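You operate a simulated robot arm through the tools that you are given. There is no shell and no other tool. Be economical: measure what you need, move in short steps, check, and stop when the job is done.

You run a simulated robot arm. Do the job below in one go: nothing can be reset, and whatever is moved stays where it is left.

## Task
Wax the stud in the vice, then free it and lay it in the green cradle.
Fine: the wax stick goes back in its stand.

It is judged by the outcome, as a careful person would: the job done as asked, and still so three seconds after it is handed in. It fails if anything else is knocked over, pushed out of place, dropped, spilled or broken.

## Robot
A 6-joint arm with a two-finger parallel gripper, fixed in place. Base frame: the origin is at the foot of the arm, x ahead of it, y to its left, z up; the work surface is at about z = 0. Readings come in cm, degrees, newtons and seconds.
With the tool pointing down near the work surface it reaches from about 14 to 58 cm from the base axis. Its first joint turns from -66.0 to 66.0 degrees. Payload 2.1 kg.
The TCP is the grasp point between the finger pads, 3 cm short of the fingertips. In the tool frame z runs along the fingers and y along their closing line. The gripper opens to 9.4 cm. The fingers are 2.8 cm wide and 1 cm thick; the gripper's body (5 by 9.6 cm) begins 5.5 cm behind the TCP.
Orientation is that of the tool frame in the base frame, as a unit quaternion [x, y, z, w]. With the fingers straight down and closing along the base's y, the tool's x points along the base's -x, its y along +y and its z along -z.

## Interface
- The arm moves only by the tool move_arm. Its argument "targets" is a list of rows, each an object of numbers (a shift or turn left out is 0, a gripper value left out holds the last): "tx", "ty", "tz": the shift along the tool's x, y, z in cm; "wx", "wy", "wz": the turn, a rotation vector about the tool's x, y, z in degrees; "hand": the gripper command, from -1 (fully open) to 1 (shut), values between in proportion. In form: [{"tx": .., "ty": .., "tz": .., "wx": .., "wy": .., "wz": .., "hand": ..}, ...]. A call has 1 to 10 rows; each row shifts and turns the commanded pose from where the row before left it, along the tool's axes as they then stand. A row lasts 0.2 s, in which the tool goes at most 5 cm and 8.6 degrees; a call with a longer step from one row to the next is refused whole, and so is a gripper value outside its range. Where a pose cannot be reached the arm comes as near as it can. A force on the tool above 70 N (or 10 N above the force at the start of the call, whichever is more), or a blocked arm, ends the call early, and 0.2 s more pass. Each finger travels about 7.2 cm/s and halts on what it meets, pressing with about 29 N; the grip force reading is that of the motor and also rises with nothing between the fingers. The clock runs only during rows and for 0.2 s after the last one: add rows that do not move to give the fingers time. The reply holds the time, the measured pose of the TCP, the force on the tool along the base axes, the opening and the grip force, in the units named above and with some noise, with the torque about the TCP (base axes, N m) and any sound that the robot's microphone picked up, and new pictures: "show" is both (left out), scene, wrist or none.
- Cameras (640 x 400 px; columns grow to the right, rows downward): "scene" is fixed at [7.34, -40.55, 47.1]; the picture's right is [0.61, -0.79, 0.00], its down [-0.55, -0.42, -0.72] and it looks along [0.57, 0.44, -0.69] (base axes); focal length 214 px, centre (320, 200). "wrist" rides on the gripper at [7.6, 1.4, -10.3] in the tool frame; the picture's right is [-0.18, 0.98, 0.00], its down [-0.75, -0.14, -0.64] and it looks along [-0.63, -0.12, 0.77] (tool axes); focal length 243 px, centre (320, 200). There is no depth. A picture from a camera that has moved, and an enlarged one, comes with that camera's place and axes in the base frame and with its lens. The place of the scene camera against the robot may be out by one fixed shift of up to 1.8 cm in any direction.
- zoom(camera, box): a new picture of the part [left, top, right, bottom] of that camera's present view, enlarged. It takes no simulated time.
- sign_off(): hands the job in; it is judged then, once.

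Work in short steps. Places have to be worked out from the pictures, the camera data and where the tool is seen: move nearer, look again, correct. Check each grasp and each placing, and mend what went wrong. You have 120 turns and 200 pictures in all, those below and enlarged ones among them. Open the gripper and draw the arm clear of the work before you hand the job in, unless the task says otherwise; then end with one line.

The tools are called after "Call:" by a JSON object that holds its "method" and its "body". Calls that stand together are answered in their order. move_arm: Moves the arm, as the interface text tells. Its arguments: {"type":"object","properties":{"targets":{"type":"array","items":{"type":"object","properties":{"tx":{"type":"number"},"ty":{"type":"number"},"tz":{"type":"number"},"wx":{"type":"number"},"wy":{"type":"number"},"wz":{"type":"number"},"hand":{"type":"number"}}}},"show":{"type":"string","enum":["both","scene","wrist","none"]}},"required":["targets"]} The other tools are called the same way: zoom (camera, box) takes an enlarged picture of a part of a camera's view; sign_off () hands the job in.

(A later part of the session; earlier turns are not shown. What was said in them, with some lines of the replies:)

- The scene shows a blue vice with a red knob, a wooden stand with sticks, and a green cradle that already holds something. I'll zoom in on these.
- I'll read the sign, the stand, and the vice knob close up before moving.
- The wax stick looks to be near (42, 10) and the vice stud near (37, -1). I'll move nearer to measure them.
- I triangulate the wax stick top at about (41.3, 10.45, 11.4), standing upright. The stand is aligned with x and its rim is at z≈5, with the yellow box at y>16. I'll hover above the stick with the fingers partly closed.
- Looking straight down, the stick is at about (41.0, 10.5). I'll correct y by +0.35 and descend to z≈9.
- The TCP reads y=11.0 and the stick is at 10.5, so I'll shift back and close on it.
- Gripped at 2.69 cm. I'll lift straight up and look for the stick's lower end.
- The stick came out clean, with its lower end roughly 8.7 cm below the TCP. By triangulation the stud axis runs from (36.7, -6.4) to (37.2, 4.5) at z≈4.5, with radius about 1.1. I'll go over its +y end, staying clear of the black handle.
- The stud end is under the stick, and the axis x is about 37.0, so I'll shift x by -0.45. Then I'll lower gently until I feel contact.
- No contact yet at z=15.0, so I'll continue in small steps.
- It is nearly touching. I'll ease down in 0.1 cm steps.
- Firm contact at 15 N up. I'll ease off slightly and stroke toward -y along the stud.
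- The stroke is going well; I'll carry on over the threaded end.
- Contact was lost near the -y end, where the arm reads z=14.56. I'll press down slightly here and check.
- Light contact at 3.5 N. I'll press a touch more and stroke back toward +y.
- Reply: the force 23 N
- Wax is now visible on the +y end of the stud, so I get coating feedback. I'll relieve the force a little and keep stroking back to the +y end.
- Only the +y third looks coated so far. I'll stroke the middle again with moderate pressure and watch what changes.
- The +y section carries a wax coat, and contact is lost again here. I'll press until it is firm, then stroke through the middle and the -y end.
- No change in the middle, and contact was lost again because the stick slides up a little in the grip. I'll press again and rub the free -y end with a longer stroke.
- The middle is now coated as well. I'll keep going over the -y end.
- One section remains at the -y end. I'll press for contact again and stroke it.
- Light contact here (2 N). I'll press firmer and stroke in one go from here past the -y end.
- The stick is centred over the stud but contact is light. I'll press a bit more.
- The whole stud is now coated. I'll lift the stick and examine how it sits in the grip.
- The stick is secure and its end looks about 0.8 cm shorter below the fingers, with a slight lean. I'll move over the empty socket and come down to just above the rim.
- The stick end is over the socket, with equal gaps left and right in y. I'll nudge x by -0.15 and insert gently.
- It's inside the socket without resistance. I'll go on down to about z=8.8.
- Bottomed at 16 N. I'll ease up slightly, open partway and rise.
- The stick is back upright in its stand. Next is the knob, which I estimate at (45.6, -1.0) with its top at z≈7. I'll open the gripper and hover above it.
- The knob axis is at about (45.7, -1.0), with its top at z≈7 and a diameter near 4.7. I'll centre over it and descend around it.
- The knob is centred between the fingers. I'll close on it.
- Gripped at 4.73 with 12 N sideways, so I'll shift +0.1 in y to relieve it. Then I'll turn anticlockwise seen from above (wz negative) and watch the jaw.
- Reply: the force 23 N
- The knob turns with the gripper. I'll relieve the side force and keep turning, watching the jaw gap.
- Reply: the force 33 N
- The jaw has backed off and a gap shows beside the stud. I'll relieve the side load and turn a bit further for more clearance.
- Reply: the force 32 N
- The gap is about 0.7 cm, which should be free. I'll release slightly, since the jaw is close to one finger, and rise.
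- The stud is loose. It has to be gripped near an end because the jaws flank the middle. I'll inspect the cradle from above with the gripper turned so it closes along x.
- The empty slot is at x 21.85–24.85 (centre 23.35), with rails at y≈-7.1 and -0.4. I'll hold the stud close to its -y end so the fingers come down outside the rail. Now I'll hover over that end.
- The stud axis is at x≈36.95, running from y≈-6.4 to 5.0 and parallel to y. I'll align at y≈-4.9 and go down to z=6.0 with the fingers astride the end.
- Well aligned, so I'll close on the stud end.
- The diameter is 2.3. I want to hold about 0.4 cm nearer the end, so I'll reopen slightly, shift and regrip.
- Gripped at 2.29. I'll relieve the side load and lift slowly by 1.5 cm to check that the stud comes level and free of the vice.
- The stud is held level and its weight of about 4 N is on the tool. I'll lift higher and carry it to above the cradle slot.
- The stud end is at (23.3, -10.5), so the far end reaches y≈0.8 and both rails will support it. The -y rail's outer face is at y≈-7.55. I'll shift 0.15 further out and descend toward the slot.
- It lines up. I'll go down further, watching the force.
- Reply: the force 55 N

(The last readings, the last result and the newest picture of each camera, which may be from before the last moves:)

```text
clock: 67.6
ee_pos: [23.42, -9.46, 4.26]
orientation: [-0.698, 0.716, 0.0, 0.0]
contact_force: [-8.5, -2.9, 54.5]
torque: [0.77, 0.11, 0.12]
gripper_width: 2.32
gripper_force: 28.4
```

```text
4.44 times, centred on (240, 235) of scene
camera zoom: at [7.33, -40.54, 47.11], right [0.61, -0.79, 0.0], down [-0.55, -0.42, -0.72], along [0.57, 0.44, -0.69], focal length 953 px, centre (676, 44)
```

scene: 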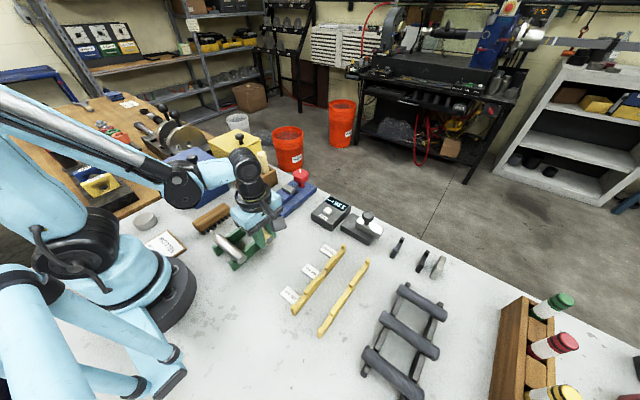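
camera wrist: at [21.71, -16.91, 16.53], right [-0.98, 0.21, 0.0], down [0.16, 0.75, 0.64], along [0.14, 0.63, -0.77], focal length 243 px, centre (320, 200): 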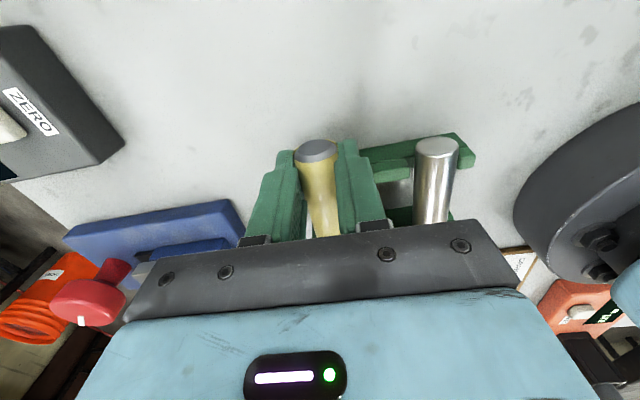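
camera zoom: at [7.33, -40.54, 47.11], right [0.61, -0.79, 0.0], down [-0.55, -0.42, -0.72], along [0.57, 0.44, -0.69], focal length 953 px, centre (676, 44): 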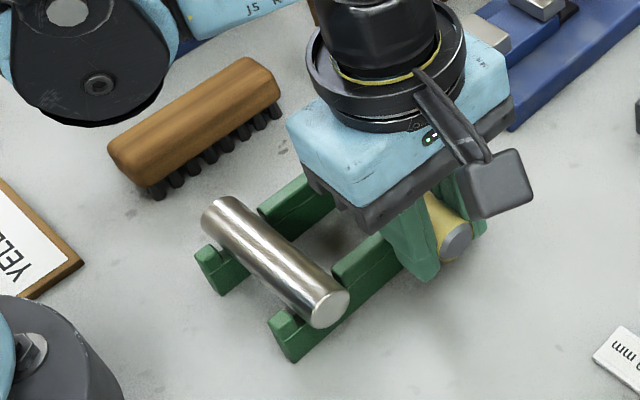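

Firm contact (54 N up), so I'll back off at once and check what it is resting on.

Call:
{"method": "move_arm", "body": {"targets": [{"tz": -0.2}, {}]}}

Call:
{"method": "zoom", "body": {"camera": "wrist", "box": [240, 100, 400, 220]}}

Call:
{"method": "zoom", "body": {"camera": "scene", "box": [225, 215, 285, 265]}}

```text
clock: 68.2
ee_pos: [23.54, -9.37, 4.36]
orientation: [-0.698, 0.716, 0.0, 0.001]
contact_force: [1.0, -0.1, -4.0]
torque: [-0.15, 0.01, 0.02]
gripper_width: 2.3
gripper_force: 29.3
camera wrist: at [21.7, -16.9, 14.75], right [-0.98, 0.21, 0.0], down [0.16, 0.75, 0.64], along [0.14, 0.63, -0.77], focal length 243 px, centre (320, 200)
```

scene: 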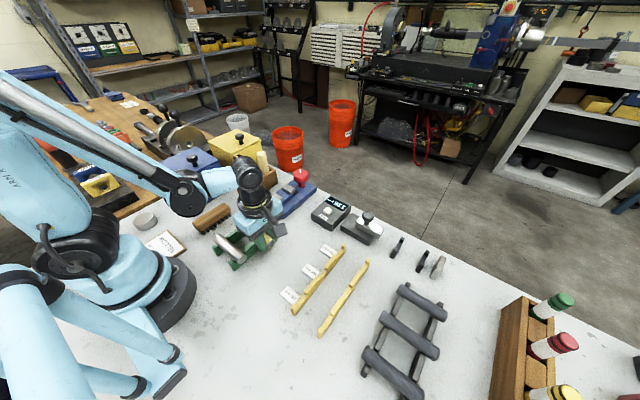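
wrist: 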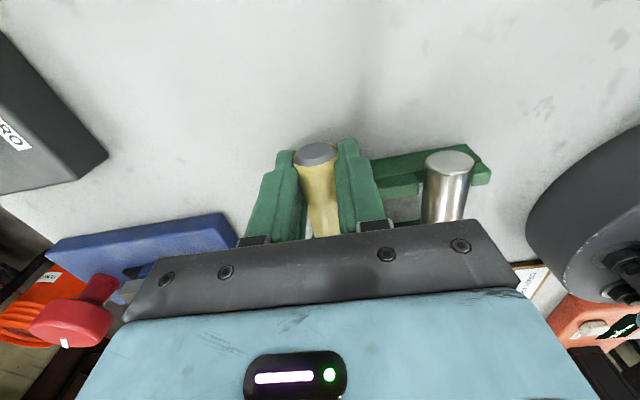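

```text
3.33 times, centred on (320, 160) of wrist
camera zoom: at [21.7, -16.9, 14.75], right [-0.98, 0.21, 0.0], down [0.16, 0.75, 0.64], along [0.14, 0.63, -0.77], focal length 809 px, centre (320, 333)
```

zoom: 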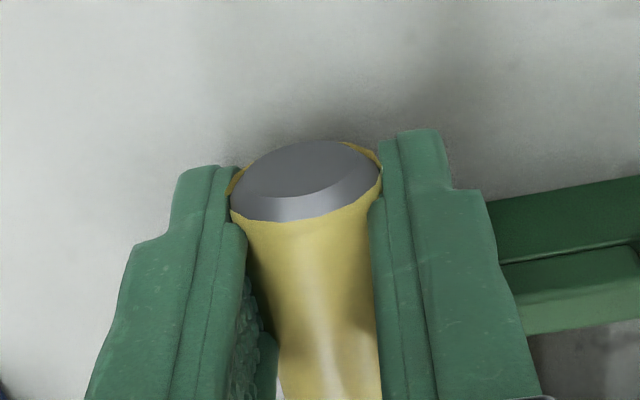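

```text
8.00 times, centred on (255, 240) of scene
camera zoom: at [7.34, -40.55, 47.1], right [0.61, -0.79, 0.0], down [-0.55, -0.42, -0.72], along [0.57, 0.44, -0.69], focal length 1716 px, centre (840, -120)
```

zoom: 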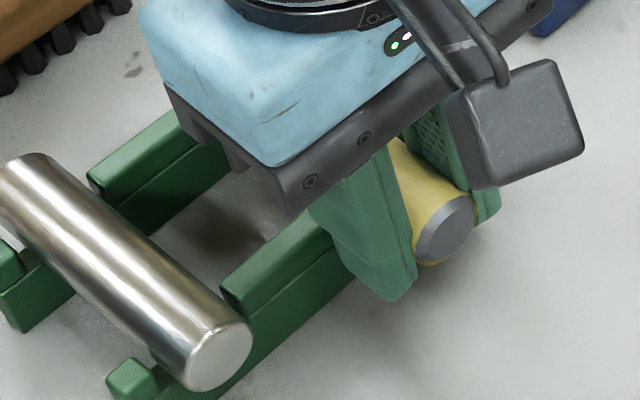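

It probably met the rail seat at TCP z≈4.2, since x is mid-slot. I'll ease to light contact.

Call:
{"method": "move_arm", "body": {"targets": [{"tz": 0.07}, {}], "show": "none"}}

```text
clock: 68.8
ee_pos: [23.55, -9.41, 4.34]
orientation: [-0.698, 0.716, 0.0, 0.001]
contact_force: [0.0, 0.5, -2.6]
torque: [-0.15, 0.0, 0.0]
gripper_width: 2.3
gripper_force: 29.3
```

Call:
{"method": "move_arm", "body": {"targets": [{"tz": 0.05}, {}], "show": "none"}}

```text
clock: 69.4
ee_pos: [23.53, -9.49, 4.4]
orientation: [-0.698, 0.716, 0.0, 0.001]
contact_force: [-0.2, 1.7, 0.2]
torque: [-0.09, 0.0, 0.01]
gripper_width: 2.28
gripper_force: 28.7
```

Light contact now carries the weight. I'll release slightly and rise.

Call:
{"method": "move_arm", "body": {"targets": [{"hand": 0.4}, {"hand": 0.2}, {}, {"tz": -0.8}, {"tz": -1.5}, {"tz": -3}, {"tz": -3}, {"tz": -3}, {}]}}

Call:
{"method": "zoom", "body": {"camera": "wrist", "box": [240, 40, 480, 220]}}

Call:
{"method": "zoom", "body": {"camera": "scene", "box": [200, 190, 290, 280]}}

```text
clock: 71.4
ee_pos: [23.3, -9.49, 15.75]
orientation: [-0.698, 0.716, -0.001, 0.002]
contact_force: [0.3, -0.2, -0.3]
torque: [0.01, 0.01, 0.04]
gripper_width: 3.75
gripper_force: 0.0
camera wrist: at [21.58, -16.92, 25.97], right [-0.98, 0.21, 0.0], down [0.16, 0.75, 0.64], along [0.14, 0.63, -0.77], focal length 243 px, centre (320, 200)
```

scene: 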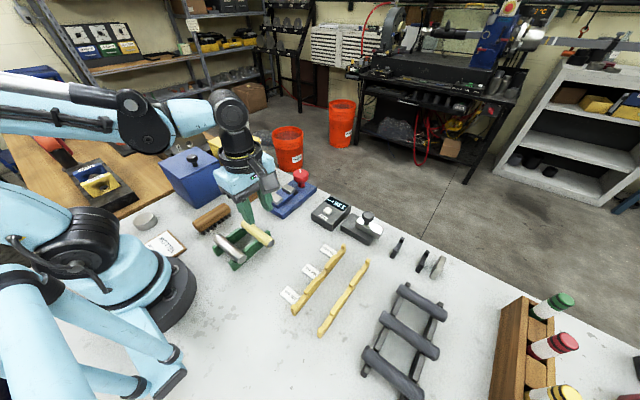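
wrist: 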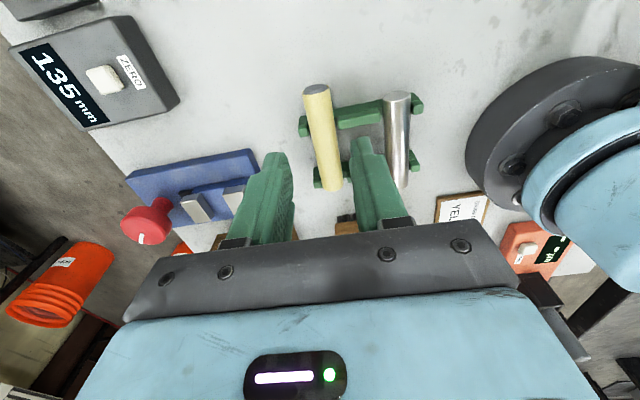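

```text
2.22 times, centred on (360, 130) of wrist
camera zoom: at [21.58, -16.92, 25.97], right [-0.98, 0.21, 0.0], down [0.16, 0.75, 0.64], along [0.14, 0.63, -0.77], focal length 539 px, centre (231, 356)
```

zoom: 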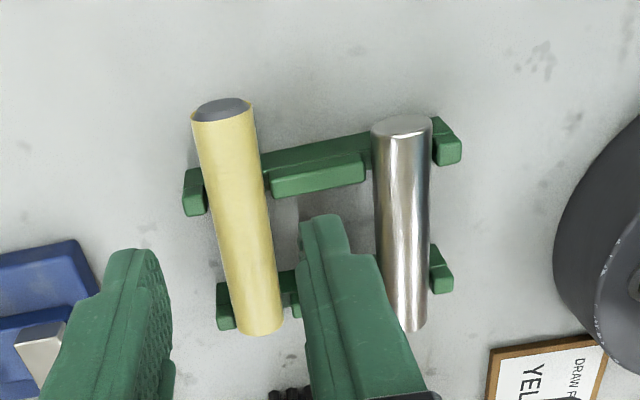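

```text
4.44 times, centred on (245, 235) of scene
camera zoom: at [7.34, -40.55, 47.1], right [0.61, -0.79, 0.0], down [-0.55, -0.42, -0.72], along [0.57, 0.44, -0.69], focal length 953 px, centre (653, 44)
```

zoom: 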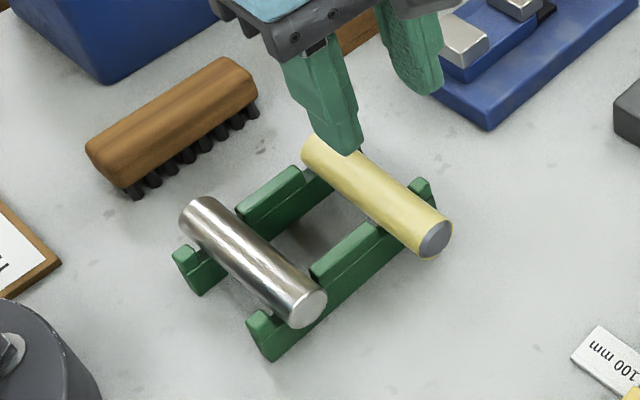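

The stud lies in the slot across both rails, about 1.2 cm off-centre toward -y. The middle is now accessible between the rails, so I'll centre it: hover over its middle first.

Call:
{"method": "move_arm", "body": {"targets": [{"tx": -2.4, "hand": 0.1}, {"tx": -2.4}, {"tz": 3}, {"tz": 3}, {}], "show": "wrist"}}

Call:
{"method": "zoom", "body": {"camera": "wrist", "box": [220, 40, 460, 220]}}

```text
clock: 72.6
ee_pos: [23.26, -4.6, 9.56]
orientation: [-0.698, 0.716, -0.001, 0.002]
contact_force: [0.0, -0.1, -0.1]
torque: [-0.01, 0.01, 0.0]
gripper_width: 4.23
gripper_force: 0.0
camera wrist: at [21.57, -12.1, 19.86], right [-0.98, 0.21, 0.0], down [0.16, 0.75, 0.64], along [0.14, 0.63, -0.77], focal length 243 px, centre (320, 200)
```

wrist: 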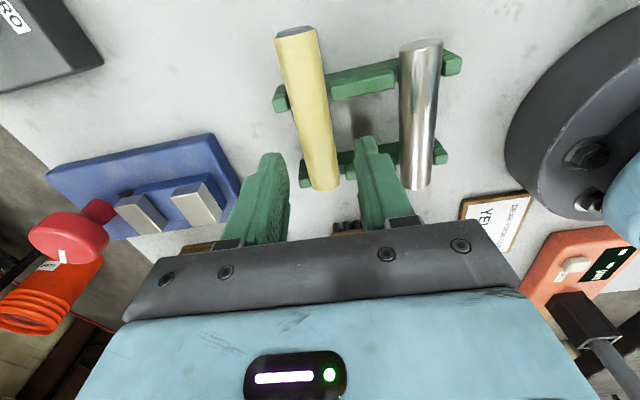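

```text
2.22 times, centred on (340, 130) of wrist
camera zoom: at [21.57, -12.1, 19.86], right [-0.98, 0.21, 0.0], down [0.16, 0.75, 0.64], along [0.14, 0.63, -0.77], focal length 539 px, centre (276, 356)
```

zoom: 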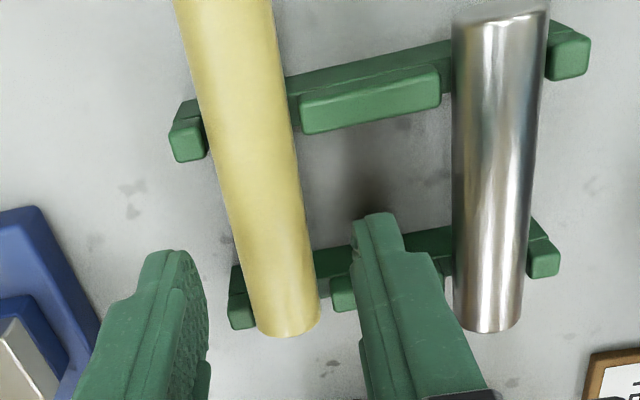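

The stud axis is at x≈23.6, so I'll shift the tool +0.3 in x and descend astride the middle to z≈4.3.

Call:
{"method": "move_arm", "body": {"targets": [{"ty": -0.3, "tz": 1.5}, {"tz": 2}, {"tz": 1.2}, {"tz": 0.5}, {}, {"hand": 0.4}, {"hand": 1}, {}, {}], "show": "wrist"}}

```text
clock: 74.6
ee_pos: [23.83, -4.69, 4.54]
orientation: [-0.699, 0.716, 0.001, 0.001]
contact_force: [-13.7, 2.2, 0.0]
torque: [0.08, 0.17, 0.63]
gripper_width: 2.3
gripper_force: 29.8
camera wrist: at [21.99, -12.22, 14.84], right [-0.98, 0.21, 0.0], down [0.16, 0.75, 0.64], along [0.13, 0.63, -0.77], focal length 243 px, centre (320, 200)
```

wrist: 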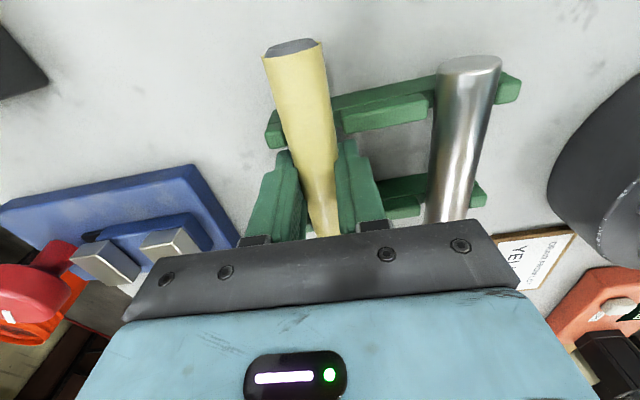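

Gripped at mid-stud, with -14 N along x. I'll relieve that, lift 0.4, shift 1.1 toward +y and lower until it touches.

Call:
{"method": "move_arm", "body": {"targets": [{"ty": 0.12}, {"tz": -0.2}, {"tz": -0.2}, {"tx": -0.5}, {"tx": -0.6}, {"tz": 0.2}, {"tz": 0.12}, {}], "show": "wrist"}}

```text
clock: 76.4
ee_pos: [23.59, -3.45, 4.53]
orientation: [-0.698, 0.716, 0.0, 0.001]
contact_force: [-3.3, 1.4, -4.3]
torque: [0.06, 0.02, 0.1]
gripper_width: 2.27
gripper_force: 28.7
camera wrist: at [21.95, -11.07, 14.88], right [-0.98, 0.21, 0.0], down [0.16, 0.75, 0.64], along [0.14, 0.63, -0.77], focal length 243 px, centre (320, 200)
```

wrist: 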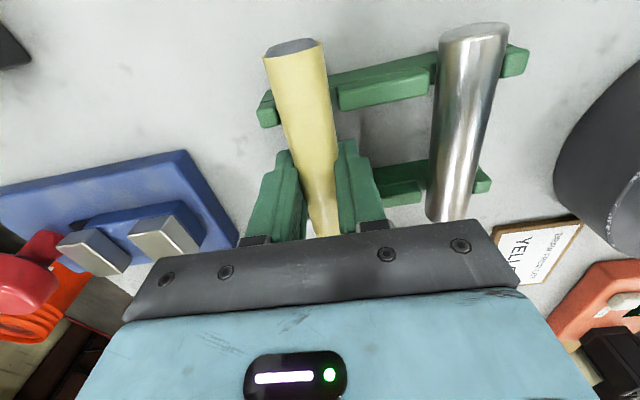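

Slight side load from the +x lug, so I'll ease 0.15 toward -x and lower the last bit.

Call:
{"method": "move_arm", "body": {"targets": [{"ty": 0.15}, {"tz": 0.07}, {}], "show": "none"}}

```text
clock: 77.2
ee_pos: [23.66, -3.63, 4.39]
orientation: [-0.697, 0.717, 0.0, 0.0]
contact_force: [-2.2, 1.8, 17.7]
torque: [0.02, 0.04, 0.07]
gripper_width: 2.29
gripper_force: 29.0
```

Seated, with the weight off and light contact. I'll release and rise clear.

Call:
{"method": "move_arm", "body": {"targets": [{"tz": -0.08}, {"hand": 0.4}, {"hand": 0.1}, {}, {"tz": -1}, {"tz": -2}, {"tz": -4}, {"tz": -4}, {"tz": -4}, {}]}}

Call:
{"method": "zoom", "body": {"camera": "wrist", "box": [220, 0, 460, 180]}}

Call:
{"method": "zoom", "body": {"camera": "scene", "box": [190, 130, 350, 280]}}

```text
clock: 79.4
ee_pos: [23.42, -3.48, 19.45]
orientation: [-0.698, 0.717, 0.0, 0.001]
contact_force: [0.1, 0.4, 0.0]
torque: [-0.01, 0.05, 0.02]
gripper_width: 4.24
gripper_force: 0.0
camera wrist: at [21.69, -10.91, 29.78], right [-0.98, 0.21, 0.0], down [0.16, 0.75, 0.64], along [0.14, 0.63, -0.77], focal length 243 px, centre (320, 200)
```

scene: 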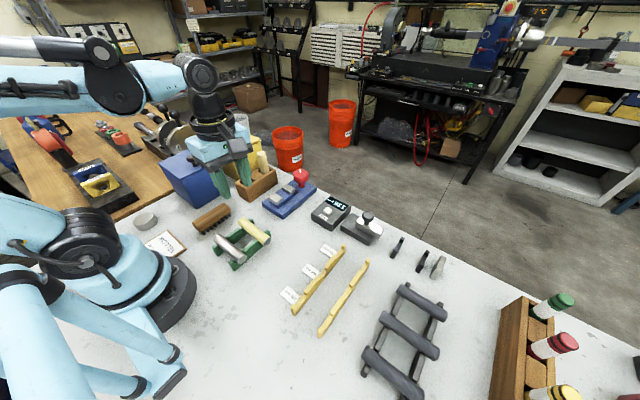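
wrist: 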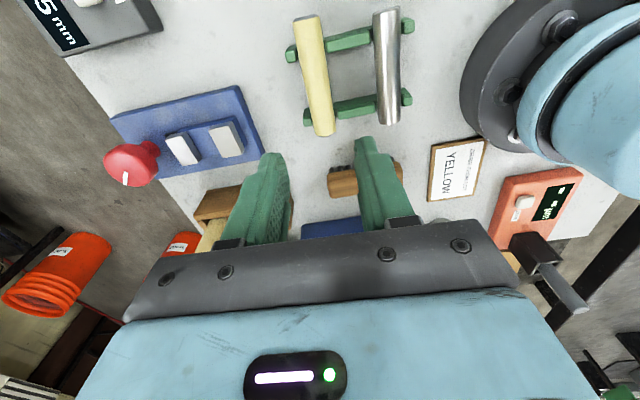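

```text
2.22 times, centred on (340, 90) of wrist
camera zoom: at [21.69, -10.91, 29.78], right [-0.98, 0.21, 0.0], down [0.16, 0.75, 0.64], along [0.14, 0.63, -0.77], focal length 539 px, centre (276, 444)
```

zoom: 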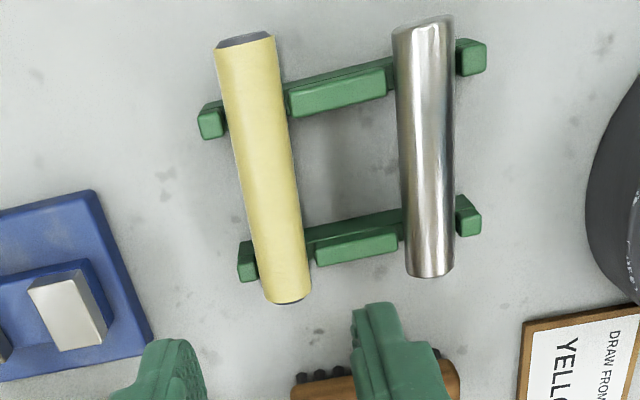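

```text
2.67 times, centred on (270, 205) of scene
camera zoom: at [7.34, -40.55, 47.1], right [0.61, -0.79, 0.0], down [-0.55, -0.42, -0.72], along [0.57, 0.44, -0.69], focal length 572 px, centre (453, 187)
```

zoom: 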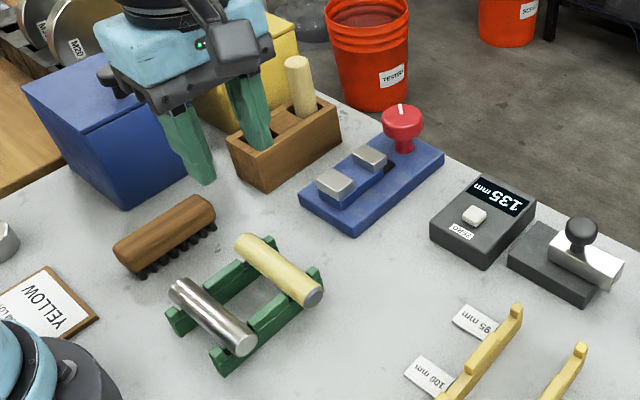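

The stud is centred in the cradle and fully waxed, and the stick is upright in its stand. I'll open the gripper and rise clear.

Call:
{"method": "move_arm", "body": {"targets": [{"tz": -3, "hand": -1}, {"tz": -3}, {"tx": 2}, {}, {}, {}, {}], "show": "scene"}}

```text
clock: 81.0
ee_pos: [23.61, -5.59, 25.31]
orientation: [-0.698, 0.716, 0.0, 0.001]
contact_force: [0.1, 0.1, 0.0]
torque: [0.02, -0.04, 0.0]
gripper_width: 9.39
gripper_force: 0.0
```

scene: 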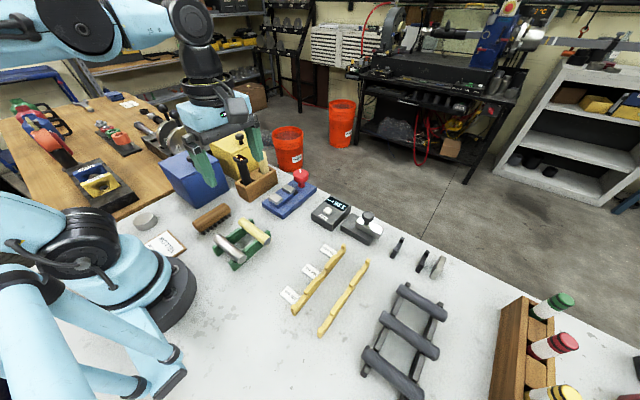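

Everything is in place and the arm is clear, so I'm handing the job in.

Call:
{"method": "sign_off", "body": {}}

```text
The job is handed in.
```

The stud is waxed along its whole visible length, freed from the vice and resting across both rails of the green cradle's empty slot, and the wax stick is back upright in its stand.
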